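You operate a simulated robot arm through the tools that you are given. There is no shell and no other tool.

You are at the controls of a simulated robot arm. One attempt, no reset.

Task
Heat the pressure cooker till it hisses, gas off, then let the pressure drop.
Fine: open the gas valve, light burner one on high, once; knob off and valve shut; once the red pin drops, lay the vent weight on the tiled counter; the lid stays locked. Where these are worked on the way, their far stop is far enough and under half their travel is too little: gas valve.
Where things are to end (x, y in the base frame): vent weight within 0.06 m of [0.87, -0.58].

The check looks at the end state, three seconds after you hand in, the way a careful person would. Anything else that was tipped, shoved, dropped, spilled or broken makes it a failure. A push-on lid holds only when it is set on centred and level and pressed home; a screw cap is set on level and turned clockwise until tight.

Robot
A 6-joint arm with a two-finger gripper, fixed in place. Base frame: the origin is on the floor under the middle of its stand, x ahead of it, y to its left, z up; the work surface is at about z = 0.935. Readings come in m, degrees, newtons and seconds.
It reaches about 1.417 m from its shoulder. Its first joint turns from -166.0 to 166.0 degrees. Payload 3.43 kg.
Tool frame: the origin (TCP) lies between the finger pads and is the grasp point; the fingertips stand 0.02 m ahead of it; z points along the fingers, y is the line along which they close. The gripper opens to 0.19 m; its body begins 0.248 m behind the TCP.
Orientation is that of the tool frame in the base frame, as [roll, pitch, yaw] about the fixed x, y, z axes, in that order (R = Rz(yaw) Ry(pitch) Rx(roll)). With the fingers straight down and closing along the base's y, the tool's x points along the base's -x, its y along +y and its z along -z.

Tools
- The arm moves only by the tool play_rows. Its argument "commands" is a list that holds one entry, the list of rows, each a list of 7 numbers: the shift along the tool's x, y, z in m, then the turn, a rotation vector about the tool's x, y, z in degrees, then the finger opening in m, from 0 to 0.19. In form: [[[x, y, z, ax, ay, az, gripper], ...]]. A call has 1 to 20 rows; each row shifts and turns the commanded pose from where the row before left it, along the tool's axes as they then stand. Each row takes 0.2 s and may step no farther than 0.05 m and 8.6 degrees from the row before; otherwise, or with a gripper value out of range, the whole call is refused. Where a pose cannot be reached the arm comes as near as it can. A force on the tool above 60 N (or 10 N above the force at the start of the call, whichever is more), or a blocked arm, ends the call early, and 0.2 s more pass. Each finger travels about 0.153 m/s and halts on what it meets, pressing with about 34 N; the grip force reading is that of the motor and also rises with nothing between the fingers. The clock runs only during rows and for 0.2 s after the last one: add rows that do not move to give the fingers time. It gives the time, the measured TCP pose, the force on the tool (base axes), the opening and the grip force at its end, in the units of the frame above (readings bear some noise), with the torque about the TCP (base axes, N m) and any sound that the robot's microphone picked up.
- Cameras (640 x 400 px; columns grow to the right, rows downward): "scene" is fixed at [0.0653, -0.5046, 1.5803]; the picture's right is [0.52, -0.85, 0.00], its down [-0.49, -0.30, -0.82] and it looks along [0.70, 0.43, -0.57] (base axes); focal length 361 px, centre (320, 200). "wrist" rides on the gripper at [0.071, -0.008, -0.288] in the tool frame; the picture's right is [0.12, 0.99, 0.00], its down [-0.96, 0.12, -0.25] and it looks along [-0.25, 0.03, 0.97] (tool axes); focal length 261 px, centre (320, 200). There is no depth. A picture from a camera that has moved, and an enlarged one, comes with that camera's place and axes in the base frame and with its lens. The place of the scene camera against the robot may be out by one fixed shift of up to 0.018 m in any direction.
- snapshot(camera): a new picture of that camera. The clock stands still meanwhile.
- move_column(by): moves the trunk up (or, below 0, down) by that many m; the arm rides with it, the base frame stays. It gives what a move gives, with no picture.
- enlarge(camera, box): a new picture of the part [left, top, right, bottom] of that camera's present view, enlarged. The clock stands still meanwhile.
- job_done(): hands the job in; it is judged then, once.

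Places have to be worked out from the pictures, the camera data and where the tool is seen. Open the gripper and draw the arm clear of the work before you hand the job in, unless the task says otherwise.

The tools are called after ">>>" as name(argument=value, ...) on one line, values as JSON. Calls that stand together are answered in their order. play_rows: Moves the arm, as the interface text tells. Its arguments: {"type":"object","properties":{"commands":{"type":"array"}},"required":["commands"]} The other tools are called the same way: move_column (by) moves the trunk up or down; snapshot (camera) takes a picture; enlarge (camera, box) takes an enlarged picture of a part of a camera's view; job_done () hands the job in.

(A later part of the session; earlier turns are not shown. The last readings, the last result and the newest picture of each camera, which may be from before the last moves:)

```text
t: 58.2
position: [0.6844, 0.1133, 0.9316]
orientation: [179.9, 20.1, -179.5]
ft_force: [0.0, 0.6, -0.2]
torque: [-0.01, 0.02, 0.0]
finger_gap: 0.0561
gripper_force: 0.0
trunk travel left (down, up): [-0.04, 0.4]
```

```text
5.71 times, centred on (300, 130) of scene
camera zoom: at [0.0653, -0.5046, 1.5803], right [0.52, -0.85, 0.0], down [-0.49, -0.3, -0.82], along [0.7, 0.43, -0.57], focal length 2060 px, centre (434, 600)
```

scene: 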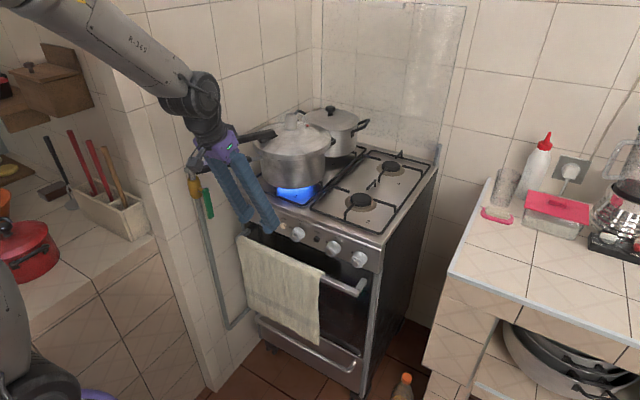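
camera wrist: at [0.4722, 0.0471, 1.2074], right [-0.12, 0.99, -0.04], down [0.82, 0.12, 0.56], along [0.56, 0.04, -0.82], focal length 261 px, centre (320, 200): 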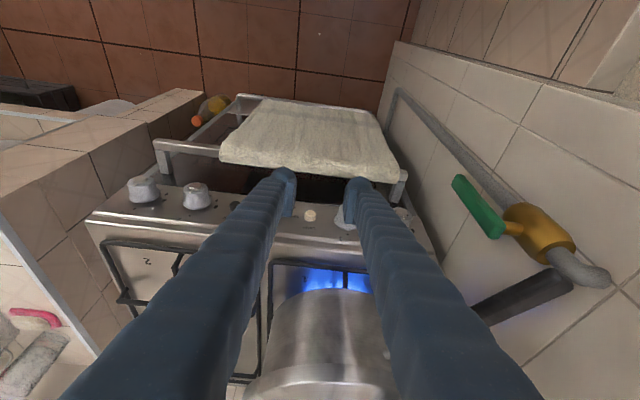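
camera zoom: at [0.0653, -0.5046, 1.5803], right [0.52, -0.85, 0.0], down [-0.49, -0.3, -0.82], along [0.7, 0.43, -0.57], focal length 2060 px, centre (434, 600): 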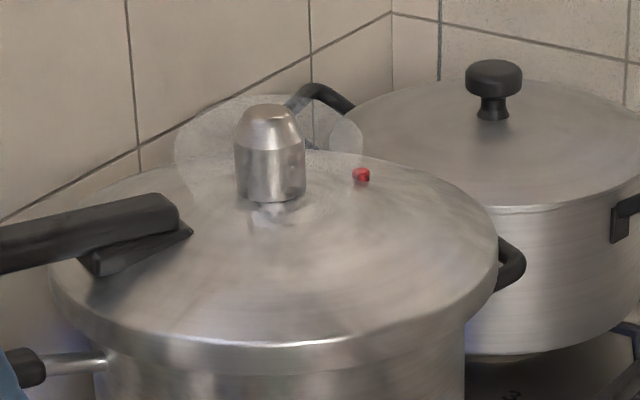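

No hiss yet; the red pin is visible as a small stub. I'll keep waiting.

>>> play_rows(commands=[[[0, 0, 0, 0, 0, 0, 0.056], [0, 0, 0, 0, 0, 0, 0.056], [0, 0, 0, 0, 0, 0, 0.056], [0, 0, 0, 0, 0, 0, 0.056], [0, 0, 0, 0, 0, 0, 0.056], [0, 0, 0, 0, 0, 0, 0.056], [0, 0, 0, 0, 0, 0, 0.056], [0, 0, 0, 0, 0, 0, 0.056], [0, 0, 0, 0, 0, 0, 0.056], [0, 0, 0, 0, 0, 0, 0.056], [0, 0, 0, 0, 0, 0, 0.056], [0, 0, 0, 0, 0, 0, 0.056], [0, 0, 0, 0, 0, 0, 0.056], [0, 0, 0, 0, 0, 0, 0.056], [0, 0, 0, 0, 0, 0, 0.056], [0, 0, 0, 0, 0, 0, 0.056], [0, 0, 0, 0, 0, 0, 0.056], [0, 0, 0, 0, 0, 0, 0.056], [0, 0, 0, 0, 0, 0, 0.056], [0, 0, 0, 0, 0, 0, 0.056]]])

>>> enlarge(camera="scene", box=[250, 95, 350, 165])

```text
t: 62.4
position: [0.6857, 0.1123, 0.9327]
orientation: [179.9, 20.1, -179.5]
ft_force: [-0.4, -0.2, 0.6]
torque: [0.01, -0.04, 0.01]
finger_gap: 0.0559
gripper_force: 0.1
trunk travel left (down, up): [-0.04, 0.4]
```

```text
5.71 times, centred on (300, 130) of scene
camera zoom: at [0.0653, -0.5046, 1.5803], right [0.52, -0.85, 0.0], down [-0.49, -0.3, -0.82], along [0.7, 0.43, -0.57], focal length 2060 px, centre (434, 600)
```

zoom: 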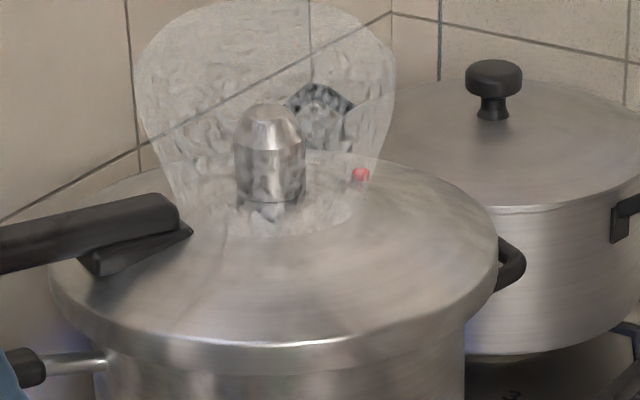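

Steam is growing around the vent weight, but no hiss has been reported yet. I'll keep listening in shorter waits.

>>> play_rows(commands=[[[0, 0, 0, 0, 0, 0, 0.056], [0, 0, 0, 0, 0, 0, 0.056], [0, 0, 0, 0, 0, 0, 0.056], [0, 0, 0, 0, 0, 0, 0.056], [0, 0, 0, 0, 0, 0, 0.056], [0, 0, 0, 0, 0, 0, 0.056], [0, 0, 0, 0, 0, 0, 0.056], [0, 0, 0, 0, 0, 0, 0.056], [0, 0, 0, 0, 0, 0, 0.056], [0, 0, 0, 0, 0, 0, 0.056]]])

>>> enlarge(camera="scene", box=[250, 95, 350, 165])

```text
t: 64.6
position: [0.6836, 0.112, 0.9318]
orientation: [179.9, 20.1, -179.4]
ft_force: [0.6, 0.5, -0.2]
torque: [-0.01, -0.01, 0.01]
finger_gap: 0.056
gripper_force: 0.0
trunk travel left (down, up): [-0.04, 0.4]
```

```text
5.71 times, centred on (300, 130) of scene
camera zoom: at [0.0653, -0.5046, 1.5803], right [0.52, -0.85, 0.0], down [-0.49, -0.3, -0.82], along [0.7, 0.43, -0.57], focal length 2060 px, centre (434, 600)
```

zoom: 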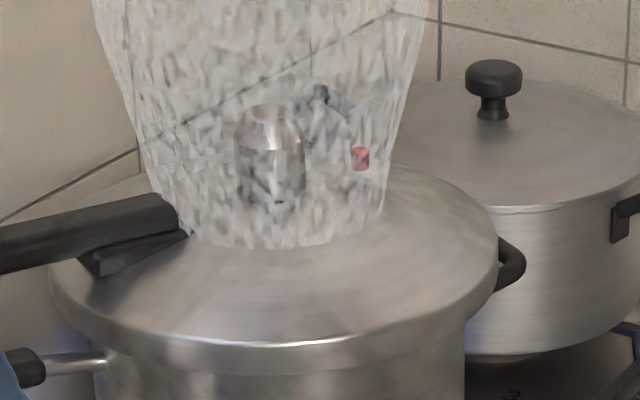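

The red pin has risen and the steam is strong, but the microphone hasn't reported a hiss. I'll wait in short steps.

>>> play_rows(commands=[[[0, 0, 0, 0, 0, 0, 0.056], [0, 0, 0, 0, 0, 0, 0.056], [0, 0, 0, 0, 0, 0, 0.056], [0, 0, 0, 0, 0, 0, 0.056], [0, 0, 0, 0, 0, 0, 0.056]]])

>>> enlarge(camera="scene", box=[250, 95, 350, 165])

```text
t: 65.8
position: [0.6856, 0.1122, 0.9319]
orientation: [180.0, 20.1, -179.5]
ft_force: [-0.2, -0.5, 0.1]
torque: [-0.01, 0.0, 0.01]
finger_gap: 0.056
gripper_force: 0.1
trunk travel left (down, up): [-0.04, 0.4]
```

```text
5.71 times, centred on (300, 130) of scene
camera zoom: at [0.0653, -0.5046, 1.5803], right [0.52, -0.85, 0.0], down [-0.49, -0.3, -0.82], along [0.7, 0.43, -0.57], focal length 2060 px, centre (434, 600)
```

zoom: 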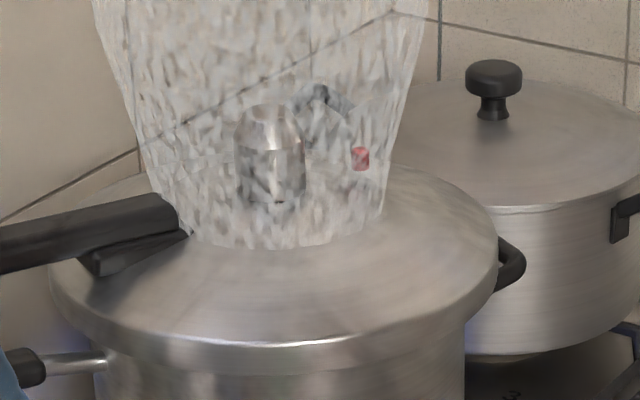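

Steam looks the same and there's still no hiss, so I'll keep waiting a little longer.

>>> play_rows(commands=[[[0, 0, 0, 0, 0, 0, 0.056], [0, 0, 0, 0, 0, 0, 0.056], [0, 0, 0, 0, 0, 0, 0.056], [0, 0, 0, 0, 0, 0, 0.056], [0, 0, 0, 0, 0, 0, 0.056], [0, 0, 0, 0, 0, 0, 0.056], [0, 0, 0, 0, 0, 0, 0.056], [0, 0, 0, 0, 0, 0, 0.056]]])

>>> enlarge(camera="scene", box=[230, 60, 370, 215])

```text
t: 67.6
position: [0.6848, 0.1127, 0.932]
orientation: [179.9, 20.2, -179.5]
ft_force: [-0.2, 0.3, 0.0]
torque: [0.0, 0.01, 0.01]
finger_gap: 0.056
gripper_force: 0.0
trunk travel left (down, up): [-0.04, 0.4]
```

```text
2.58 times, centred on (300, 138) of scene
camera zoom: at [0.0653, -0.5046, 1.5803], right [0.52, -0.85, 0.0], down [-0.49, -0.3, -0.82], along [0.7, 0.43, -0.57], focal length 930 px, centre (372, 361)
```

zoom: 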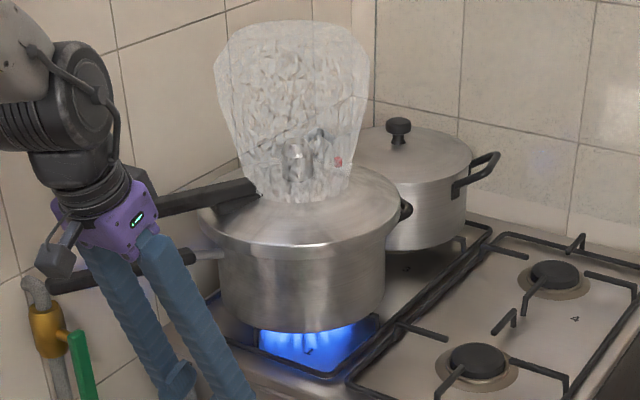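

Still no reported hiss; the plume is stable and the pin is up. I'll wait a few more seconds.

>>> play_rows(commands=[[[0, 0, 0, 0, 0, 0, 0.056], [0, 0, 0, 0, 0, 0, 0.056], [0, 0, 0, 0, 0, 0, 0.056], [0, 0, 0, 0, 0, 0, 0.056], [0, 0, 0, 0, 0, 0, 0.056], [0, 0, 0, 0, 0, 0, 0.056], [0, 0, 0, 0, 0, 0, 0.056], [0, 0, 0, 0, 0, 0, 0.056], [0, 0, 0, 0, 0, 0, 0.056], [0, 0, 0, 0, 0, 0, 0.056]]])

>>> enlarge(camera="scene", box=[250, 95, 350, 165])

```text
t: 69.8
position: [0.6843, 0.1116, 0.9317]
orientation: [179.9, 20.1, -179.4]
ft_force: [-0.1, 0.5, 0.0]
torque: [0.0, -0.03, 0.03]
finger_gap: 0.0563
gripper_force: 0.1
trunk travel left (down, up): [-0.04, 0.4]
```

```text
5.71 times, centred on (300, 130) of scene
camera zoom: at [0.0653, -0.5046, 1.5803], right [0.52, -0.85, 0.0], down [-0.49, -0.3, -0.82], along [0.7, 0.43, -0.57], focal length 2060 px, centre (434, 600)
```

zoom: 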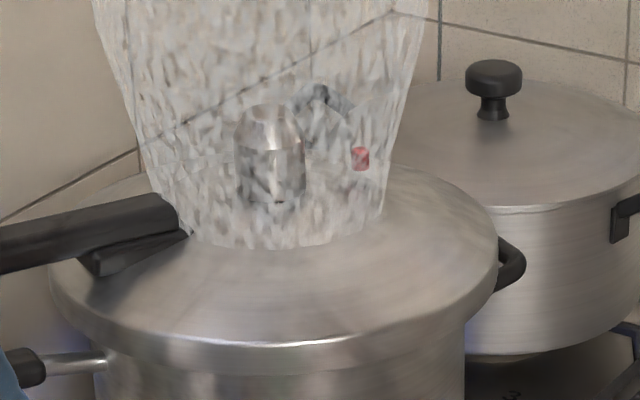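

The state is unchanged and no hiss has been heard. I'll keep the burner on and continue listening.

>>> play_rows(commands=[[[0, 0, 0, 0, 0, 0, 0.056], [0, 0, 0, 0, 0, 0, 0.056], [0, 0, 0, 0, 0, 0, 0.056], [0, 0, 0, 0, 0, 0, 0.056], [0, 0, 0, 0, 0, 0, 0.056], [0, 0, 0, 0, 0, 0, 0.056], [0, 0, 0, 0, 0, 0, 0.056], [0, 0, 0, 0, 0, 0, 0.056], [0, 0, 0, 0, 0, 0, 0.056], [0, 0, 0, 0, 0, 0, 0.056], [0, 0, 0, 0, 0, 0, 0.056], [0, 0, 0, 0, 0, 0, 0.056]]])

>>> snapshot(camera="scene")

```text
t: 72.4
position: [0.6852, 0.1128, 0.9331]
orientation: [179.8, 20.1, -179.5]
ft_force: [0.2, 0.7, -0.2]
torque: [0.0, 0.0, -0.02]
finger_gap: 0.056
gripper_force: 0.0
trunk travel left (down, up): [-0.04, 0.4]
```

```text
taken
```

scene: 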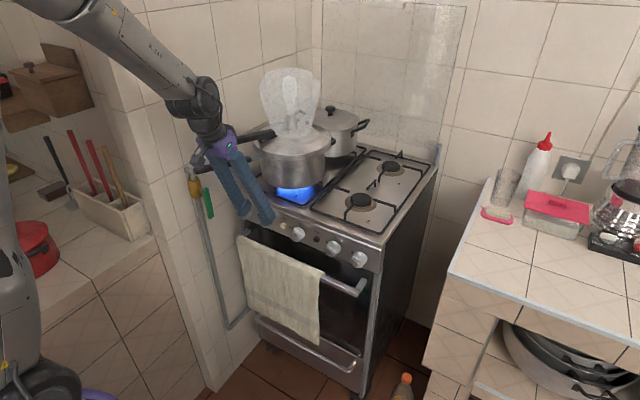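

The plume now shows a distinct narrower jet above the weight. I'll enlarge to look.

>>> enlarge(camera="scene", box=[240, 55, 350, 165])

>>> play_rows(commands=[[[0, 0, 0, 0, 0, 0, 0.056], [0, 0, 0, 0, 0, 0, 0.056], [0, 0, 0, 0, 0, 0, 0.056]]])

>>> enlarge(camera="scene", box=[240, 55, 350, 165])

```text
3.64 times, centred on (295, 110) of scene
camera zoom: at [0.0653, -0.5046, 1.5803], right [0.52, -0.85, 0.0], down [-0.49, -0.3, -0.82], along [0.7, 0.43, -0.57], focal length 1311 px, centre (411, 527)
```

zoom: 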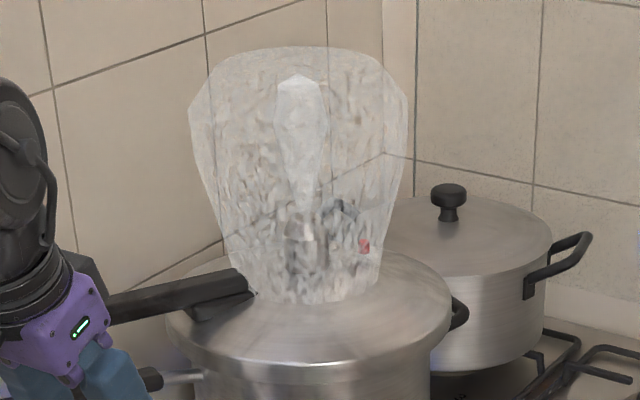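

```text
t: 73.2
position: [0.685, 0.1128, 0.9329]
orientation: [179.9, 20.1, -179.5]
ft_force: [-0.1, 0.0, 0.3]
torque: [-0.01, -0.02, 0.0]
finger_gap: 0.0559
gripper_force: 0.0
trunk travel left (down, up): [-0.04, 0.4]
```

```text
3.64 times, centred on (295, 110) of scene
camera zoom: at [0.0653, -0.5046, 1.5803], right [0.52, -0.85, 0.0], down [-0.49, -0.3, -0.82], along [0.7, 0.43, -0.57], focal length 1311 px, centre (411, 527)
```

zoom: 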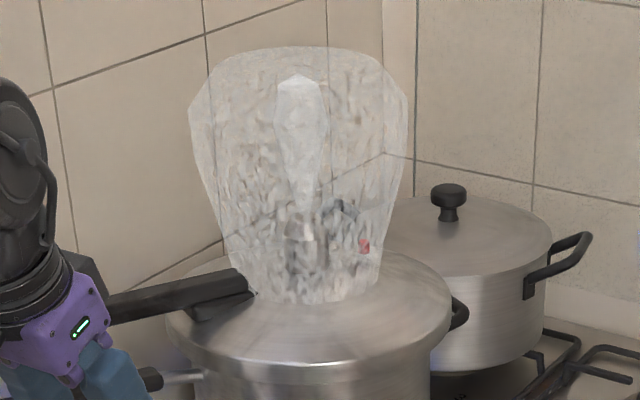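

A jet is now coming out of the weight itself. I'll listen for two more seconds to confirm whether this is the hiss and whether it is still growing.

>>> play_rows(commands=[[[0, 0, 0, 0, 0, 0, 0.056], [0, 0, 0, 0, 0, 0, 0.056], [0, 0, 0, 0, 0, 0, 0.056], [0, 0, 0, 0, 0, 0, 0.056], [0, 0, 0, 0, 0, 0, 0.056], [0, 0, 0, 0, 0, 0, 0.056], [0, 0, 0, 0, 0, 0, 0.056], [0, 0, 0, 0, 0, 0, 0.056]]])

>>> enlarge(camera="scene", box=[240, 55, 350, 165])

```text
t: 75.0
position: [0.685, 0.1125, 0.9321]
orientation: [179.9, 20.2, -179.5]
ft_force: [0.3, 0.8, -0.8]
torque: [-0.02, -0.02, -0.03]
finger_gap: 0.0559
gripper_force: 0.1
trunk travel left (down, up): [-0.04, 0.4]
```

```text
3.64 times, centred on (295, 110) of scene
camera zoom: at [0.0653, -0.5046, 1.5803], right [0.52, -0.85, 0.0], down [-0.49, -0.3, -0.82], along [0.7, 0.43, -0.57], focal length 1311 px, centre (411, 527)
```

zoom: 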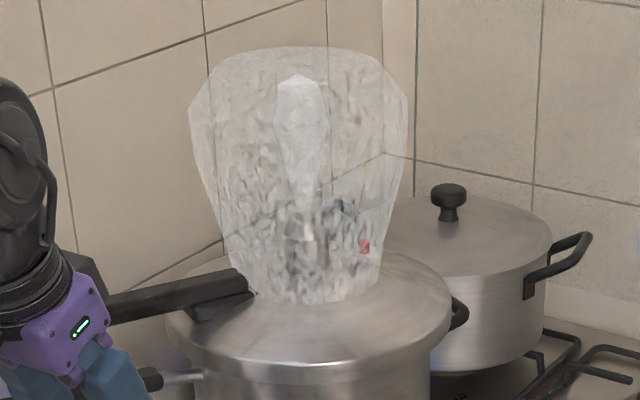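

The jet from the weight is steady: the cooker is venting (hissing). Now gas off: I'll lower the fingers around knob 1, grip it and turn clockwise.

>>> play_rows(commands=[[[0, 0, 0.02, 0, 0, 0, 0.056], [0, 0, 0.02, 0, 0, 0, 0.056], [0, -0.001, 0.021, 0, 0, 0, 0.056], [0, 0, 0, 0, 0, 0, 0.035], [0, 0, 0, 0, 0, 0, 0.02], [0, 0, 0, -7.04, -0.07, 2.59, 0.02], [0, 0, 0, -7.04, -0.07, 2.59, 0.02], [0, 0, 0, -7.04, -0.07, 2.59, 0.02]]])

>>> enlarge(camera="wrist", box=[270, 150, 370, 230])

```text
t: 76.3
position: [0.7056, 0.1112, 0.875]
orientation: [176.2, 20.0, 179.8]
ft_force: [1.8, 11.3, -8.7]
torque: [0.0, 0.12, 0.11]
finger_gap: 0.0351
gripper_force: 44.9
trunk travel left (down, up): [-0.04, 0.4]
stopped in row 6: the force on the tool passed its limit at 83 N (the readings are from after the stop); the commanded pose is now the measured one
```

```text
5.00 times, centred on (320, 190) of wrist
camera zoom: at [0.5426, 0.0833, 1.1181], right [-0.13, 0.99, 0.02], down [0.82, 0.1, 0.57], along [0.56, 0.09, -0.82], focal length 1303 px, centre (320, 250)
```

zoom: 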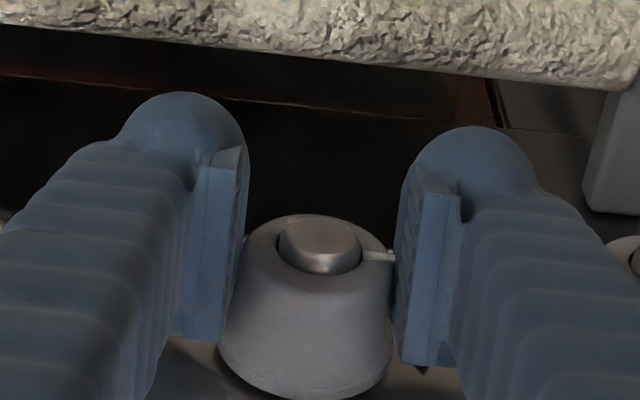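

A brief force spike stopped the first turning row, likely from fast wrist joints near the singular pose. I'll continue clockwise in smaller steps.

>>> play_rows(commands=[[[-0.0014, 0, 0.0005, -2.8, 0, 1.03, 0.02], [-0.0009, 0, 0.0004, -2.8, 0, 1.03, 0.02], [0, 0, 0, -2.8, 0, 1.03, 0.02], [0, 0, 0, -2.8, 0, 1.03, 0.02], [0, 0, 0, -3.7, 0, 1.35, 0.02]]])

>>> enlarge(camera="wrist", box=[270, 150, 370, 230])

```text
t: 77.5
position: [0.7067, 0.1111, 0.8736]
orientation: [159.3, 18.9, 174.3]
ft_force: [-7.8, 7.5, -10.1]
torque: [-0.04, 0.98, 0.32]
finger_gap: 0.0352
gripper_force: 45.6
trunk travel left (down, up): [-0.04, 0.4]
```

```text
5.00 times, centred on (320, 190) of wrist
camera zoom: at [0.5452, 0.0163, 1.1022], right [-0.13, 0.95, 0.29], down [0.82, -0.06, 0.57], along [0.56, 0.32, -0.77], focal length 1303 px, centre (320, 250)
```

zoom: 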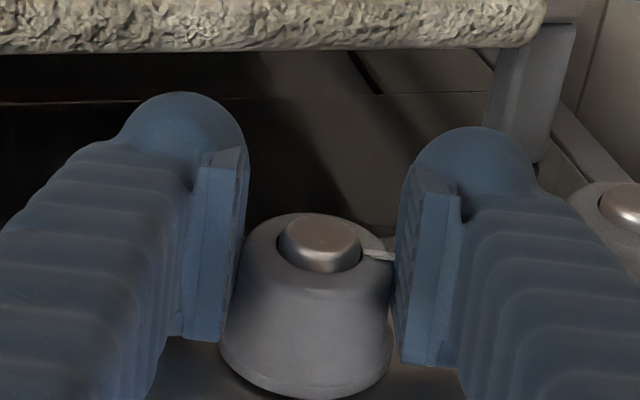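

The knob follows the fingers clockwise. I'll continue the stroke to about θ=58°.

>>> play_rows(commands=[[[0, 0, 0, -5.07, -0.05, 1.86, 0.02], [0, 0, 0, -5.07, -0.05, 1.86, 0.02], [0, 0, 0, -5.07, -0.05, 1.86, 0.02], [0, 0, 0, -5.07, -0.05, 1.86, 0.02], [0, 0, 0, -5.07, -0.05, 1.86, 0.02], [0, 0, 0, -5.07, -0.05, 1.86, 0.02], [0, 0, 0, -5.07, -0.05, 1.86, 0.02]]])

>>> enlarge(camera="wrist", box=[270, 150, 370, 230])

```text
t: 79.1
position: [0.7073, 0.1093, 0.8731]
orientation: [121.1, 11.0, 163.8]
ft_force: [-18.3, -10.2, -27.1]
torque: [-0.13, 1.16, 0.79]
finger_gap: 0.0352
gripper_force: 44.9
trunk travel left (down, up): [-0.04, 0.4]
```

```text
5.00 times, centred on (320, 190) of wrist
camera zoom: at [0.5469, -0.1056, 0.9979], right [-0.12, 0.57, 0.81], down [0.82, -0.4, 0.41], along [0.55, 0.72, -0.42], focal length 1303 px, centre (320, 250)
```

zoom: 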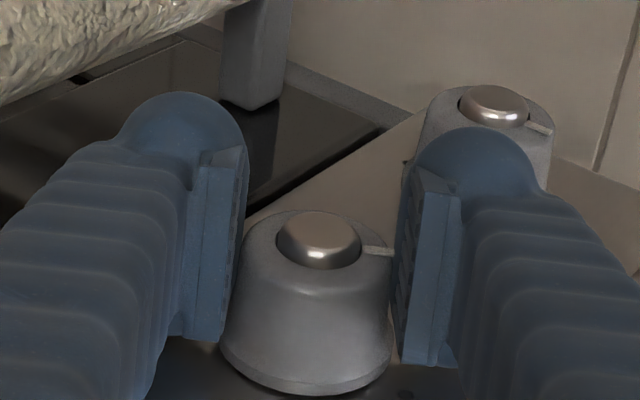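

The knob is down to about 38°. I'll open, withdraw, roll back 40° in free space, and check before the second clockwise stroke.

>>> play_rows(commands=[[[0, 0, 0, 0, 0, 0, 0.045], [0, 0, 0, 0, 0, 0, 0.056], [0, 0, -0.025, 0, 0, 0, 0.056], [0, 0, -0.025, 0, 0, 0, 0.056], [0.005, 0.0444, -0.0049, 0, 0, 0, 0.056], [0, 0, 0, 7.54, 0.1, -2.67, 0.056], [0, 0, 0, 7.54, 0.1, -2.67, 0.056], [0, 0, 0, 7.54, 0.1, -2.67, 0.056], [0, 0, 0, 7.54, 0.1, -2.67, 0.056], [0, 0, 0, 7.54, 0.1, -2.67, 0.056], [0, 0, 0, 0, 0, 0, 0.056]]])

>>> enlarge(camera="wrist", box=[270, 150, 370, 230])

```text
t: 81.5
position: [0.6842, 0.0933, 0.9394]
orientation: [161.7, 18.9, 174.7]
ft_force: [-0.1, 1.6, 0.6]
torque: [-0.13, 0.01, -0.06]
finger_gap: 0.0558
gripper_force: 0.2
trunk travel left (down, up): [-0.04, 0.4]
```

```text
5.00 times, centred on (320, 190) of wrist
camera zoom: at [0.5232, 0.0079, 1.1715], right [-0.13, 0.96, 0.26], down [0.82, -0.04, 0.57], along [0.56, 0.28, -0.78], focal length 1303 px, centre (320, 250)
```

zoom: 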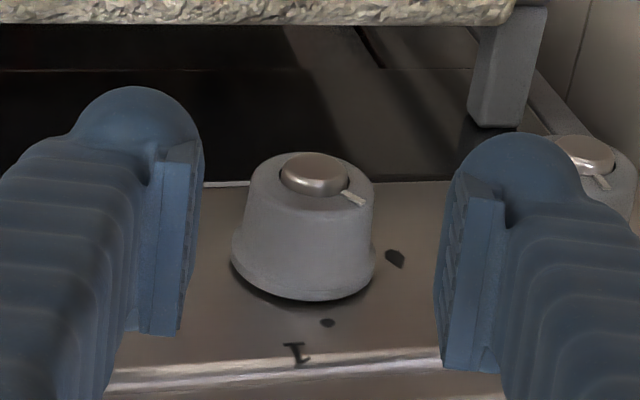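

The knob reads about 42°. I'll move in, grip and turn clockwise the rest of the way to the OFF stop.

>>> play_rows(commands=[[[0, -0.0026, 0.024, 0, 0, 0, 0.056], [0, 0, 0.024, 0, 0, 0, 0.056], [0, 0, 0.0225, 0, 0, 0, 0.056], [0, 0, 0, 0, 0, 0, 0.035], [0, 0, 0, 0, 0, 0, 0.02], [0, 0, 0, -4.9, -0.07, 1.74, 0.02], [0, 0, 0, -4.9, -0.07, 1.74, 0.02], [0, 0, 0, -4.9, -0.07, 1.74, 0.02], [0, 0, 0, -4.9, -0.07, 1.74, 0.02], [0, 0, 0, -4.9, -0.07, 1.74, 0.02], [0, 0, 0, -4.9, -0.07, 1.74, 0.02], [0, 0, 0, -4.9, -0.07, 1.74, 0.02], [0, 0, 0, -4.9, -0.07, 1.74, 0.02]]])

>>> enlarge(camera="wrist", box=[270, 150, 370, 230])

>>> enlarge(camera="scene", box=[230, 60, 370, 215])

```text
t: 84.3
position: [0.7089, 0.1089, 0.8735]
orientation: [119.5, 10.4, 163.3]
ft_force: [0.8, -10.1, -11.7]
torque: [-0.55, 0.67, 0.71]
finger_gap: 0.0347
gripper_force: 45.8
trunk travel left (down, up): [-0.04, 0.4]
```

```text
5.00 times, centred on (320, 190) of wrist
camera zoom: at [0.5471, -0.1096, 0.992], right [-0.12, 0.55, 0.83], down [0.82, -0.41, 0.39], along [0.56, 0.73, -0.4], focal length 1303 px, centre (320, 250)
```

zoom: 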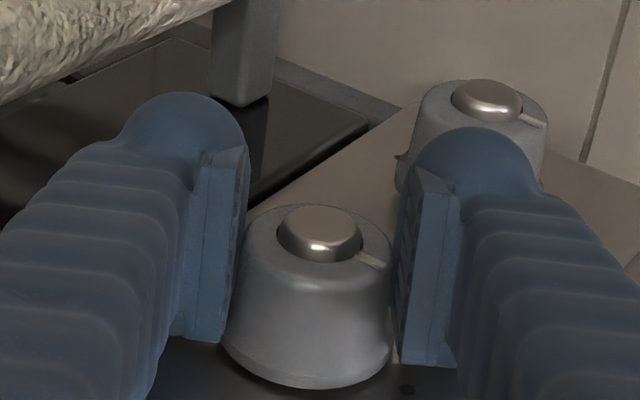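

```text
2.58 times, centred on (300, 138) of scene
camera zoom: at [0.0653, -0.5046, 1.5803], right [0.52, -0.85, 0.0], down [-0.49, -0.3, -0.82], along [0.7, 0.43, -0.57], focal length 930 px, centre (372, 361)
```

zoom: 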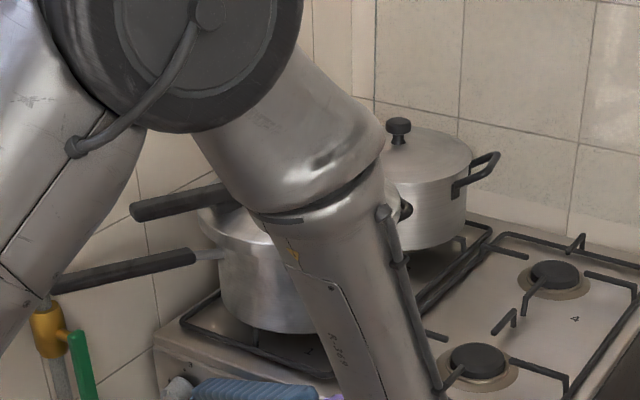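

Knob 1 is back at OFF (stop torque felt, pointer up, no flame visible). I'll add a slight extra twist, release and withdraw, then confirm with a picture.

>>> play_rows(commands=[[[0, 0, 0, -3.0, 0, 1.1, 0.02], [0, 0, 0, 0, 0, 0, 0.045], [0, 0, 0, 0, 0, 0, 0.056], [0, 0, -0.03, 0, 0, 0, 0.056], [0, 0, -0.03, 0, 0, 0, 0.056], [0.02, 0, -0.01, 0, 0, 0, 0.056]]])

>>> enlarge(camera="wrist", box=[270, 150, 390, 250])

>>> snapshot(camera="scene")

>>> snapshot(camera="wrist")

```text
t: 85.7
position: [0.667, 0.0562, 0.9026]
orientation: [116.3, 9.6, 162.9]
ft_force: [-0.6, 0.0, -0.5]
torque: [0.03, 0.0, 0.07]
finger_gap: 0.0561
gripper_force: 0.0
trunk travel left (down, up): [-0.04, 0.4]
```

```text
4.00 times, centred on (330, 200) of wrist
camera zoom: at [0.5052, -0.1681, 1.0084], right [-0.12, 0.5, 0.86], down [0.82, -0.43, 0.37], along [0.55, 0.75, -0.36], focal length 1043 px, centre (280, 200)
```

zoom: 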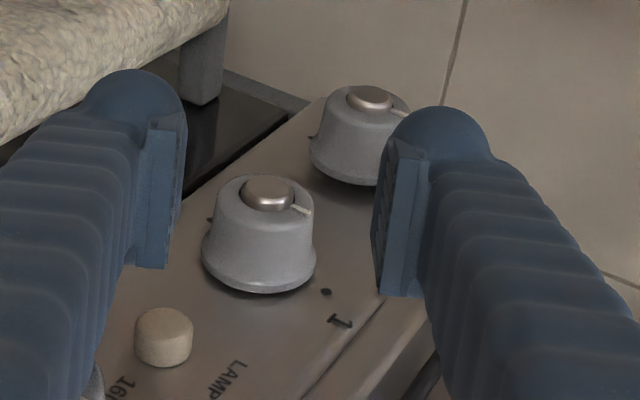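

```text
taken
```

scene: 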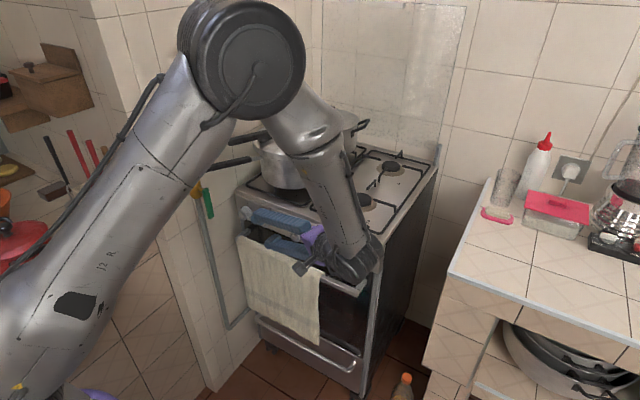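

```text
taken
camera wrist: at [0.5052, -0.1681, 1.0084], right [-0.12, 0.5, 0.86], down [0.82, -0.43, 0.37], along [0.55, 0.75, -0.36], focal length 261 px, centre (320, 200)
```

wrist: 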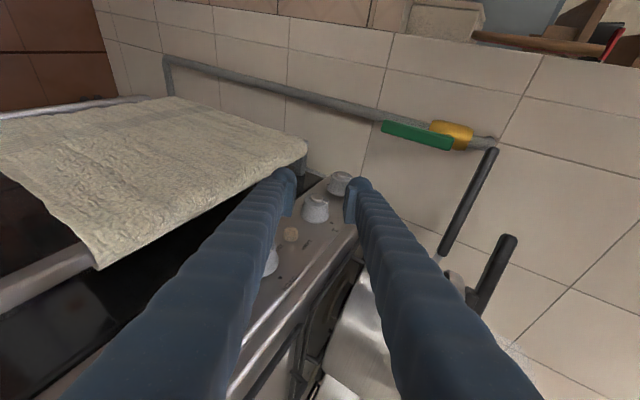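

Knobs 1 and 3 point the same way (OFF) and the flame is out. Now the valve: the lever hangs at x≈0.618, y≈0.228, z≈0.907–1.0. I'll level the tool toward the wall, close the fingers into a stick, and move to the stove side of the lever, short of it.

>>> play_rows(commands=[[[0, 0, 0, 0, 6.5, 0, 0.03], [0, 0, 0, 0, 6.5, 0, 0.0], [0, 0, 0, 0, 6.5, 0, 0.0], [0.004, 0.0381, 0.0162, 0, 0, 0, 0.0], [0.004, 0.0381, 0.0162, 0, 0, 0, 0.0], [0.004, 0.0381, 0.0162, 0, 0, 0, 0.0], [0, 0, 0, 0, 0, 0, 0.0]]])

>>> snapshot(camera="wrist")

>>> enlarge(camera="wrist", box=[230, 110, 410, 230])

>>> enlarge(camera="scene", box=[170, 110, 350, 240])

```text
t: 87.3
position: [0.653, 0.1534, 0.9804]
orientation: [117.9, 0.7, -179.6]
ft_force: [1.0, 0.1, 0.9]
torque: [-0.11, -0.03, 0.0]
finger_gap: 0.0
gripper_force: 34.2
trunk travel left (down, up): [-0.04, 0.4]
```

```text
taken
camera wrist: at [0.5835, -0.1057, 1.1058], right [-0.13, 0.46, 0.88], down [0.96, -0.16, 0.23], along [0.24, 0.87, -0.42], focal length 261 px, centre (320, 200)
```

wrist: 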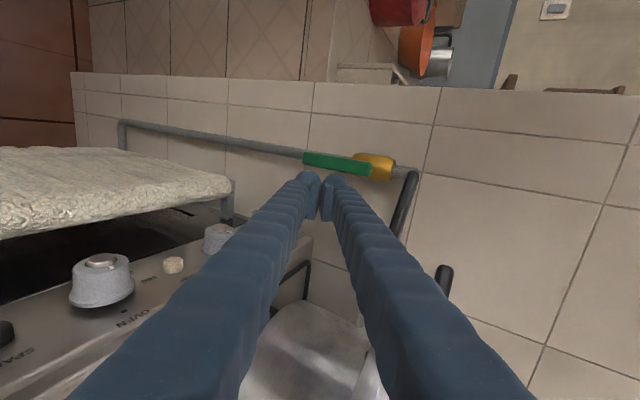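

```text
3.33 times, centred on (320, 170) of wrist
camera zoom: at [0.5835, -0.1057, 1.1058], right [-0.13, 0.46, 0.88], down [0.96, -0.16, 0.23], along [0.24, 0.87, -0.42], focal length 869 px, centre (320, 300)
```

zoom: 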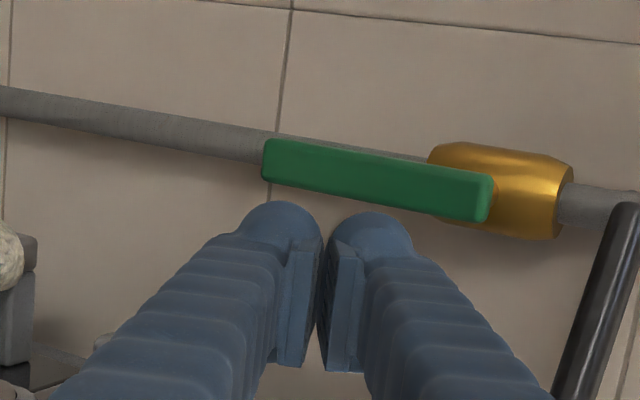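

```text
3.08 times, centred on (260, 175) of scene
camera zoom: at [0.0653, -0.5046, 1.5803], right [0.52, -0.85, 0.0], down [-0.49, -0.3, -0.82], along [0.7, 0.43, -0.57], focal length 1110 px, centre (505, 277)
```

zoom: 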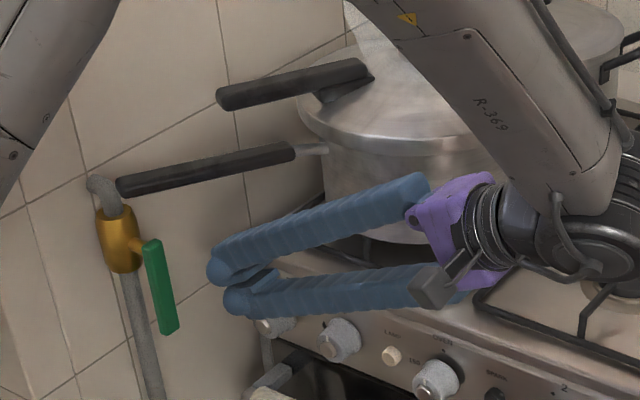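

The closed fingers are on the stove side (+x) of the lever. I'll drop slightly and advance so the fingertips are alongside the lever's lower half, short of the brass body.

>>> play_rows(commands=[[[-0.002, -0.0212, 0.0112, 0, 0, 0, 0.0], [0, 0, 0.03, 0, 0, 0, 0.0], [0, 0, 0.03, 0, 0, 0, 0.0], [0, 0, 0.0176, 0, 0, 0, 0.0], [0, 0, 0, 0, 0, 0, 0.0]]])

>>> enlarge(camera="wrist", box=[230, 110, 410, 230])

>>> enlarge(camera="scene", box=[170, 140, 270, 240])

```text
t: 88.5
position: [0.656, 0.2219, 0.9209]
orientation: [118.0, 0.7, -179.6]
ft_force: [-0.1, 0.5, 0.0]
torque: [-0.03, 0.0, 0.03]
finger_gap: 0.0
gripper_force: 33.8
trunk travel left (down, up): [-0.04, 0.4]
```

```text
3.33 times, centred on (320, 170) of wrist
camera zoom: at [0.586, -0.0369, 1.0452], right [-0.13, 0.46, 0.88], down [0.96, -0.16, 0.23], along [0.25, 0.87, -0.42], focal length 869 px, centre (320, 300)
```

zoom: 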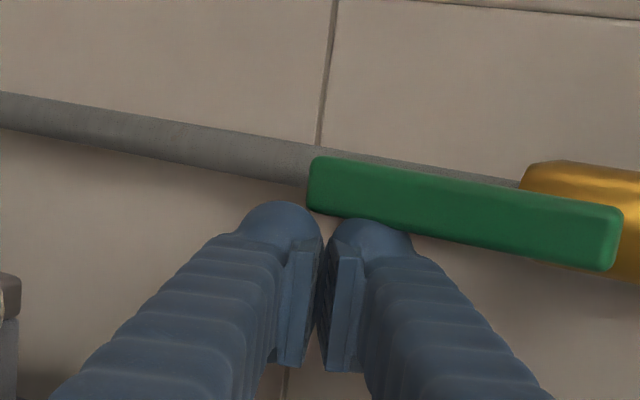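

```text
4.00 times, centred on (220, 190) of scene
camera zoom: at [0.0653, -0.5046, 1.5803], right [0.52, -0.85, 0.0], down [-0.49, -0.3, -0.82], along [0.7, 0.43, -0.57], focal length 1442 px, centre (720, 240)
```

zoom: 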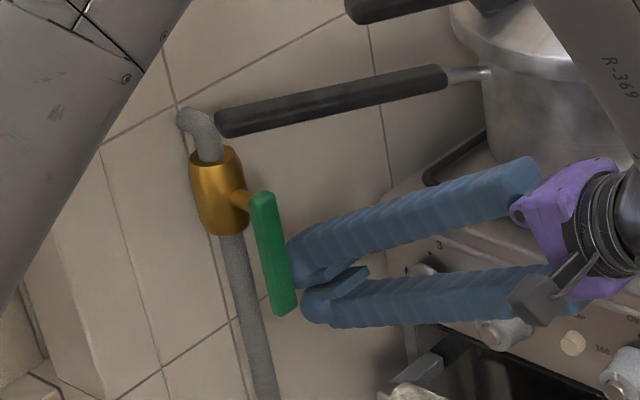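

The fingertips are beside the lever, just past its front face. I'll sweep along the arc to swing the lever back up toward horizontal, half the arc first.

>>> play_rows(commands=[[[0.0145, 0, 0, 0, 0, 0, 0.0], [0.0177, -0.0039, 0.0021, 0, 0, 0, 0.0], [0.0182, 0.0004, -0.0002, 0, 0, 0, 0.0], [0.0176, 0.0044, -0.0023, 0, 0, 0, 0.0]]])

>>> enlarge(camera="wrist", box=[230, 110, 410, 230])

>>> enlarge(camera="scene", box=[170, 140, 270, 240])

```text
t: 89.5
position: [0.5857, 0.2227, 0.9213]
orientation: [118.0, 0.6, -179.7]
ft_force: [0.3, -0.2, 0.3]
torque: [-0.02, 0.0, 0.02]
finger_gap: 0.0
gripper_force: 34.0
trunk travel left (down, up): [-0.04, 0.4]
```

```text
3.33 times, centred on (320, 170) of wrist
camera zoom: at [0.5175, -0.0383, 1.0457], right [-0.13, 0.46, 0.88], down [0.96, -0.16, 0.23], along [0.24, 0.87, -0.42], focal length 869 px, centre (320, 300)
```

zoom: 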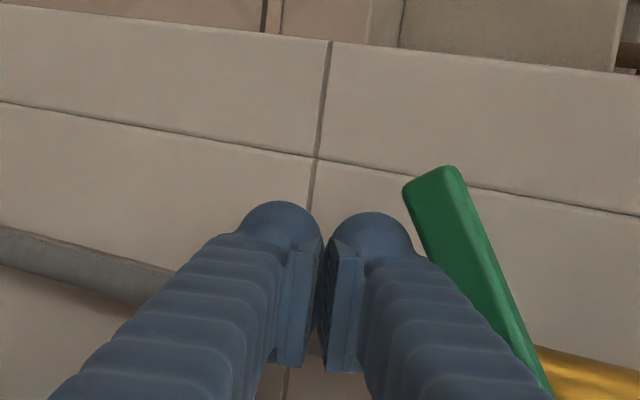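

```text
4.00 times, centred on (220, 190) of scene
camera zoom: at [0.0653, -0.5046, 1.5803], right [0.52, -0.85, 0.0], down [-0.49, -0.3, -0.82], along [0.7, 0.43, -0.57], focal length 1442 px, centre (720, 240)
```

zoom: 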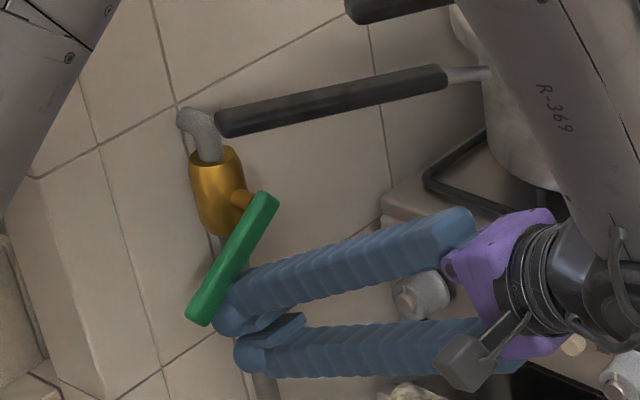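

The lever is swinging up (about 50–60° so far). I'll continue the arc to bring it to horizontal and slightly against the stop.

>>> play_rows(commands=[[[0.0155, 0.0083, -0.0044, 0, 0, 0, 0.0], [0.0127, 0.0117, -0.0062, 0, 0, 0, 0.0], [0.0088, 0.0141, -0.0074, 0, 0, 0, 0.0], [0.001, 0.008, -0.0042, 0, 0, 0, 0.0]]])

>>> enlarge(camera="wrist", box=[230, 110, 410, 230])

>>> enlarge(camera="scene", box=[170, 140, 270, 240])

```text
t: 90.6
position: [0.5482, 0.2179, 0.9612]
orientation: [118.6, 0.4, -179.7]
ft_force: [1.9, -10.9, -26.4]
torque: [0.02, 0.48, -0.2]
finger_gap: 0.0
gripper_force: 34.3
trunk travel left (down, up): [-0.04, 0.4]
stopped in row 4: the force on the tool passed its limit at 64 N (the readings are from after the stop); the commanded pose is now the measured one
```

```text
3.33 times, centred on (320, 170) of wrist
camera zoom: at [0.4798, -0.0399, 1.0894], right [-0.13, 0.48, 0.87], down [0.96, -0.16, 0.23], along [0.24, 0.87, -0.44], focal length 869 px, centre (320, 300)
```

zoom: 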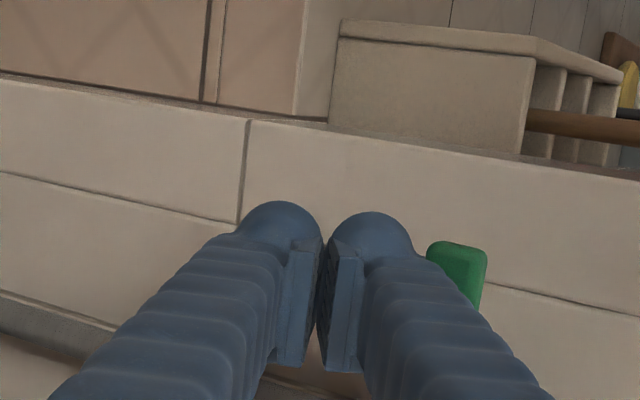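

```text
4.00 times, centred on (220, 190) of scene
camera zoom: at [0.0653, -0.5046, 1.5803], right [0.52, -0.85, 0.0], down [-0.49, -0.3, -0.82], along [0.7, 0.43, -0.57], focal length 1442 px, centre (720, 240)
```

zoom: 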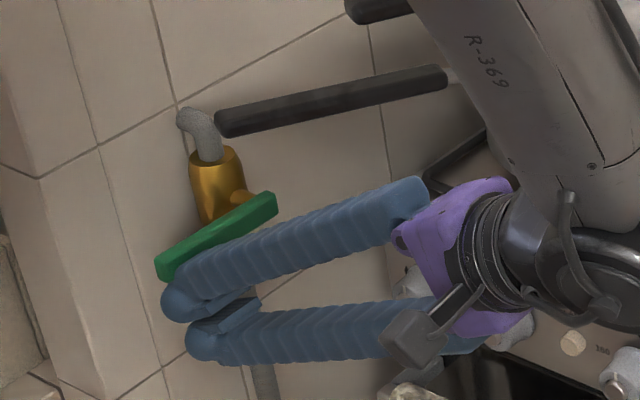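

The lever reached its stop (force rose). I'll back the fingers off downward and out, then compare the lever with its original closed position.

>>> play_rows(commands=[[[0, -0.0088, 0.0047, 0, 0, 0, 0.0], [0, 0, -0.03, 0, 0, 0, 0.0], [0, 0, -0.04, 0, 0, 0, 0.0], [0, 0, -0.04, 0, 0, 0, 0.0], [0, 0, -0.04, 0, 0, 0, 0.0]]])

>>> enlarge(camera="scene", box=[160, 150, 260, 215])

>>> snapshot(camera="wrist")

>>> snapshot(camera="scene")

```text
t: 91.8
position: [0.5472, 0.0876, 1.0245]
orientation: [118.3, 0.4, -179.6]
ft_force: [-0.1, -0.4, -0.1]
torque: [-0.04, 0.02, -0.01]
finger_gap: 0.0001
gripper_force: 33.7
trunk travel left (down, up): [-0.04, 0.4]
```

```text
6.15 times, centred on (210, 182) of scene
camera zoom: at [0.0653, -0.5046, 1.5803], right [0.52, -0.85, 0.0], down [-0.49, -0.3, -0.82], along [0.7, 0.43, -0.57], focal length 2219 px, centre (997, 308)
```

zoom: 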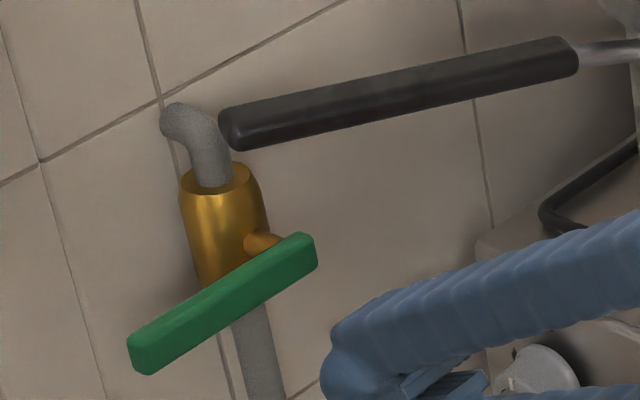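

```text
taken
camera wrist: at [0.4788, -0.1711, 1.1532], right [-0.13, 0.47, 0.87], down [0.96, -0.16, 0.23], along [0.24, 0.87, -0.43], focal length 261 px, centre (320, 200)
```

wrist: 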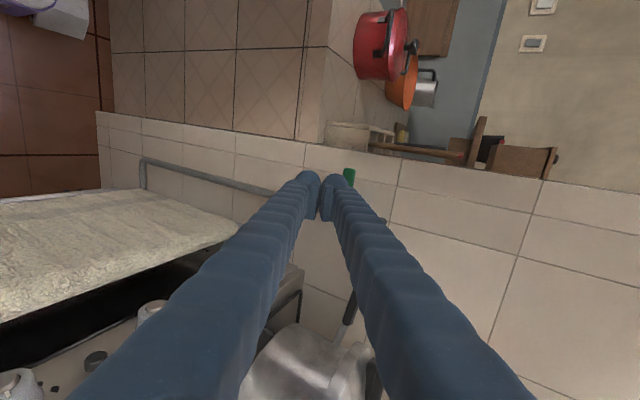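

```text
taken
```

scene: 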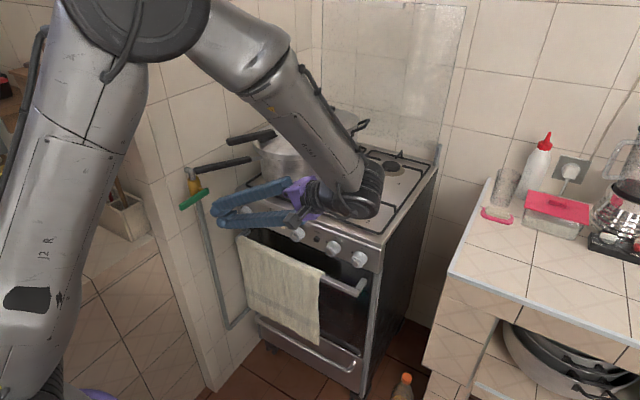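

The lever is exactly back in its original closed position, so the valve is shut. While the pressure drops I'll raise the trunk and turn the tool to point straight down, ready for the vent weight.

>>> move_column(by=0.3)

>>> play_rows(commands=[[[0, 0, 0, 7.75, 0, 0, 0.03], [0, 0, 0, 7.75, 0, 0, 0.06], [0, 0, 0, 7.75, 0, 0, 0.06], [0, 0, 0, 7.75, 0, 0, 0.06], [0, 0, 0, 7.75, 0, 0, 0.06], [0, 0, 0, 7.75, 0, 0, 0.06], [0, 0, 0, 7.75, 0, 0, 0.06], [0, 0, 0, 7.4, 0, 0, 0.06], [0, 0, 0, 0, 0, 0, 0.06]]])

>>> snapshot(camera="scene")

>>> snapshot(camera="wrist")

```text
t: 94.8
position: [0.5463, 0.0871, 1.325]
orientation: [118.4, 0.4, -179.6]
ft_force: [-0.1, 0.7, 0.0]
torque: [0.0, 0.02, 0.01]
finger_gap: 0.0
gripper_force: 34.0
trunk travel left (down, up): [-0.34, 0.1]
```

```text
t: 96.8
position: [0.5477, 0.0878, 1.3255]
orientation: [-179.9, 0.4, -179.6]
ft_force: [0.4, 0.7, -0.2]
torque: [-0.01, -0.03, 0.02]
finger_gap: 0.0599
gripper_force: 0.1
trunk travel left (down, up): [-0.34, 0.1]
```

```text
taken
```

scene: 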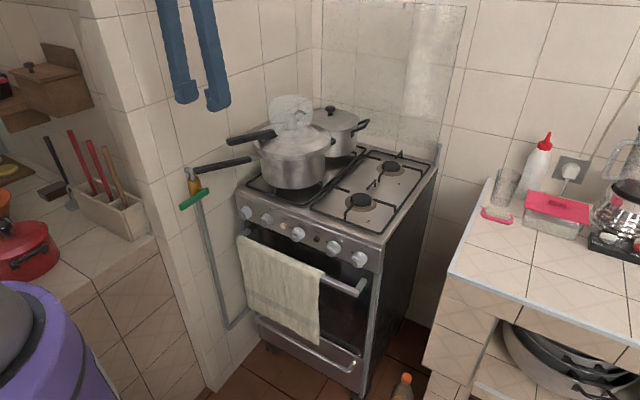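

```text
taken
camera wrist: at [0.4758, 0.0784, 1.6116], right [-0.12, 0.99, 0.0], down [0.96, 0.12, 0.26], along [0.25, 0.03, -0.97], focal length 261 px, centre (320, 200)
```

wrist: 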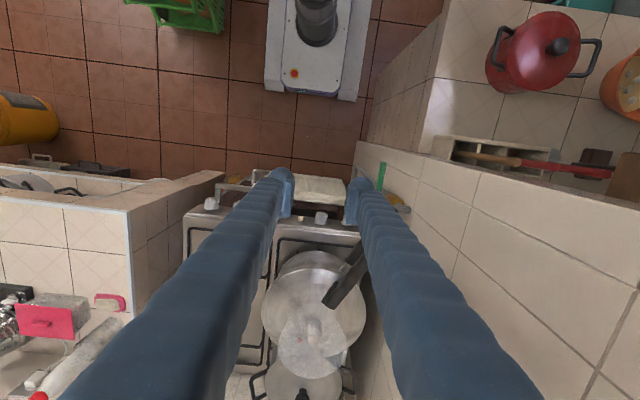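

The plume is shrinking, the flame is out and everything else is in place. I'll check the pin and the knob states in close-up.

>>> enlarge(camera="scene", box=[250, 95, 350, 165])

>>> enlarge(camera="scene", box=[230, 195, 390, 280])

>>> enlarge(camera="wrist", box=[240, 240, 400, 380])

```text
5.71 times, centred on (300, 130) of scene
camera zoom: at [0.0653, -0.5046, 1.5803], right [0.52, -0.85, 0.0], down [-0.49, -0.3, -0.82], along [0.7, 0.43, -0.57], focal length 2060 px, centre (434, 600)
```

zoom: 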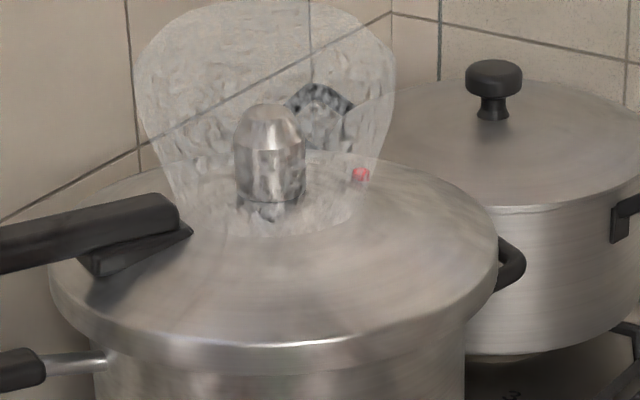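

```text
4.00 times, centred on (310, 238) of scene
camera zoom: at [0.0653, -0.5046, 1.5803], right [0.52, -0.85, 0.0], down [-0.49, -0.3, -0.82], along [0.7, 0.43, -0.57], focal length 1442 px, centre (360, 50)
```

zoom: 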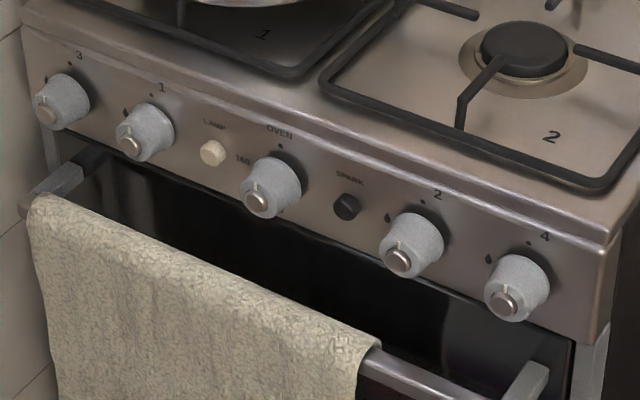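

```text
2.86 times, centred on (320, 310) of wrist
camera zoom: at [0.4758, 0.0784, 1.6116], right [-0.12, 0.99, 0.0], down [0.96, 0.12, 0.26], along [0.25, 0.03, -0.97], focal length 745 px, centre (320, -114)
```

zoom: 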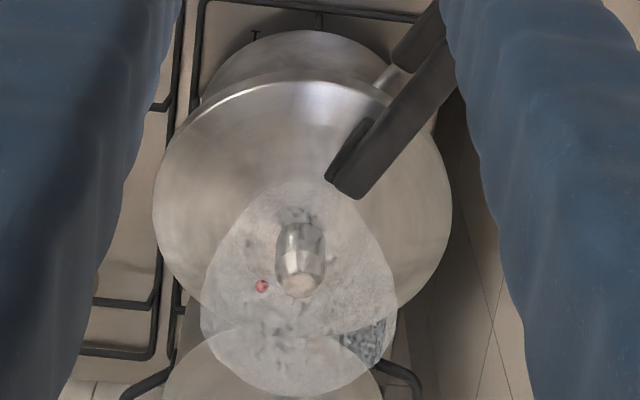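

The pin now sits at its original low position (same pixels as before it rose) and the steam is shrinking. Wrist triangulation puts the vent weight at (0.893, 0.115), z≈1.113–1.162. I'll move well above it at z≈1.33 and watch the pressure drop.

>>> play_rows(commands=[[[-0.0384, 0.003, 0, 0, 0, 0, 0.08], [-0.0384, 0.003, 0, 0, 0, 0, 0.08], [-0.0384, 0.003, 0, 0, 0, 0, 0.08], [-0.0384, 0.003, 0, 0, 0, 0, 0.08], [-0.0384, 0.003, 0, 0, 0, 0, 0.08], [-0.0384, 0.003, 0, 0, 0, 0, 0.08], [-0.0384, 0.003, 0, 0, 0, 0, 0.08], [-0.0384, 0.003, 0, 0, 0, 0, 0.08], [-0.0384, 0.003, 0, 0, 0, 0, 0.08], [0, 0, 0, 0, 0, 0, 0.08]]])

>>> snapshot(camera="wrist")

>>> snapshot(camera="scene")

>>> enlarge(camera="scene", box=[250, 95, 350, 165])

```text
t: 99.0
position: [0.8909, 0.1163, 1.33]
orientation: [-180.0, 0.7, -179.7]
ft_force: [0.6, -0.3, 0.1]
torque: [0.01, -0.16, 0.0]
finger_gap: 0.0799
gripper_force: 0.1
trunk travel left (down, up): [-0.34, 0.1]
```

```text
taken
camera wrist: at [0.8196, 0.1066, 1.616], right [-0.13, 0.99, 0.0], down [0.96, 0.12, 0.26], along [0.25, 0.03, -0.97], focal length 261 px, centre (320, 200)
```

wrist: 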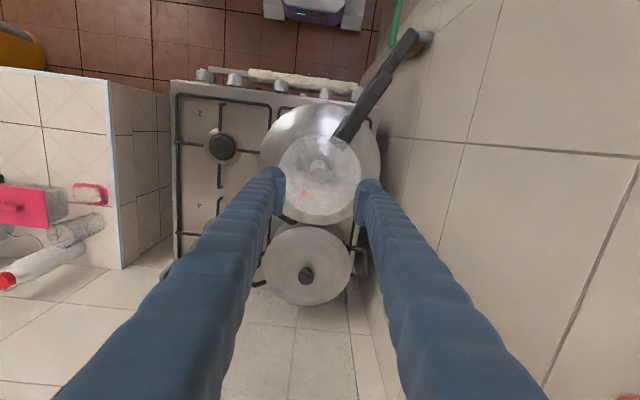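

```text
taken
```

scene: 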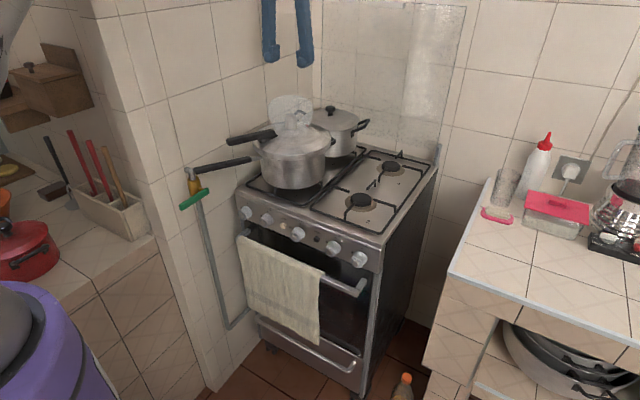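

```text
5.71 times, centred on (300, 130) of scene
camera zoom: at [0.0653, -0.5046, 1.5803], right [0.52, -0.85, 0.0], down [-0.49, -0.3, -0.82], along [0.7, 0.43, -0.57], focal length 2060 px, centre (434, 600)
```

zoom: 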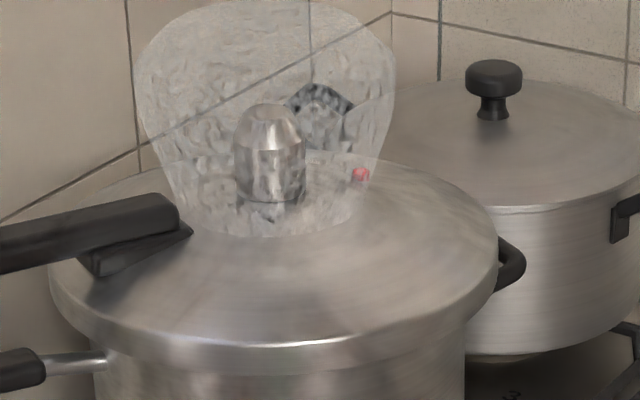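

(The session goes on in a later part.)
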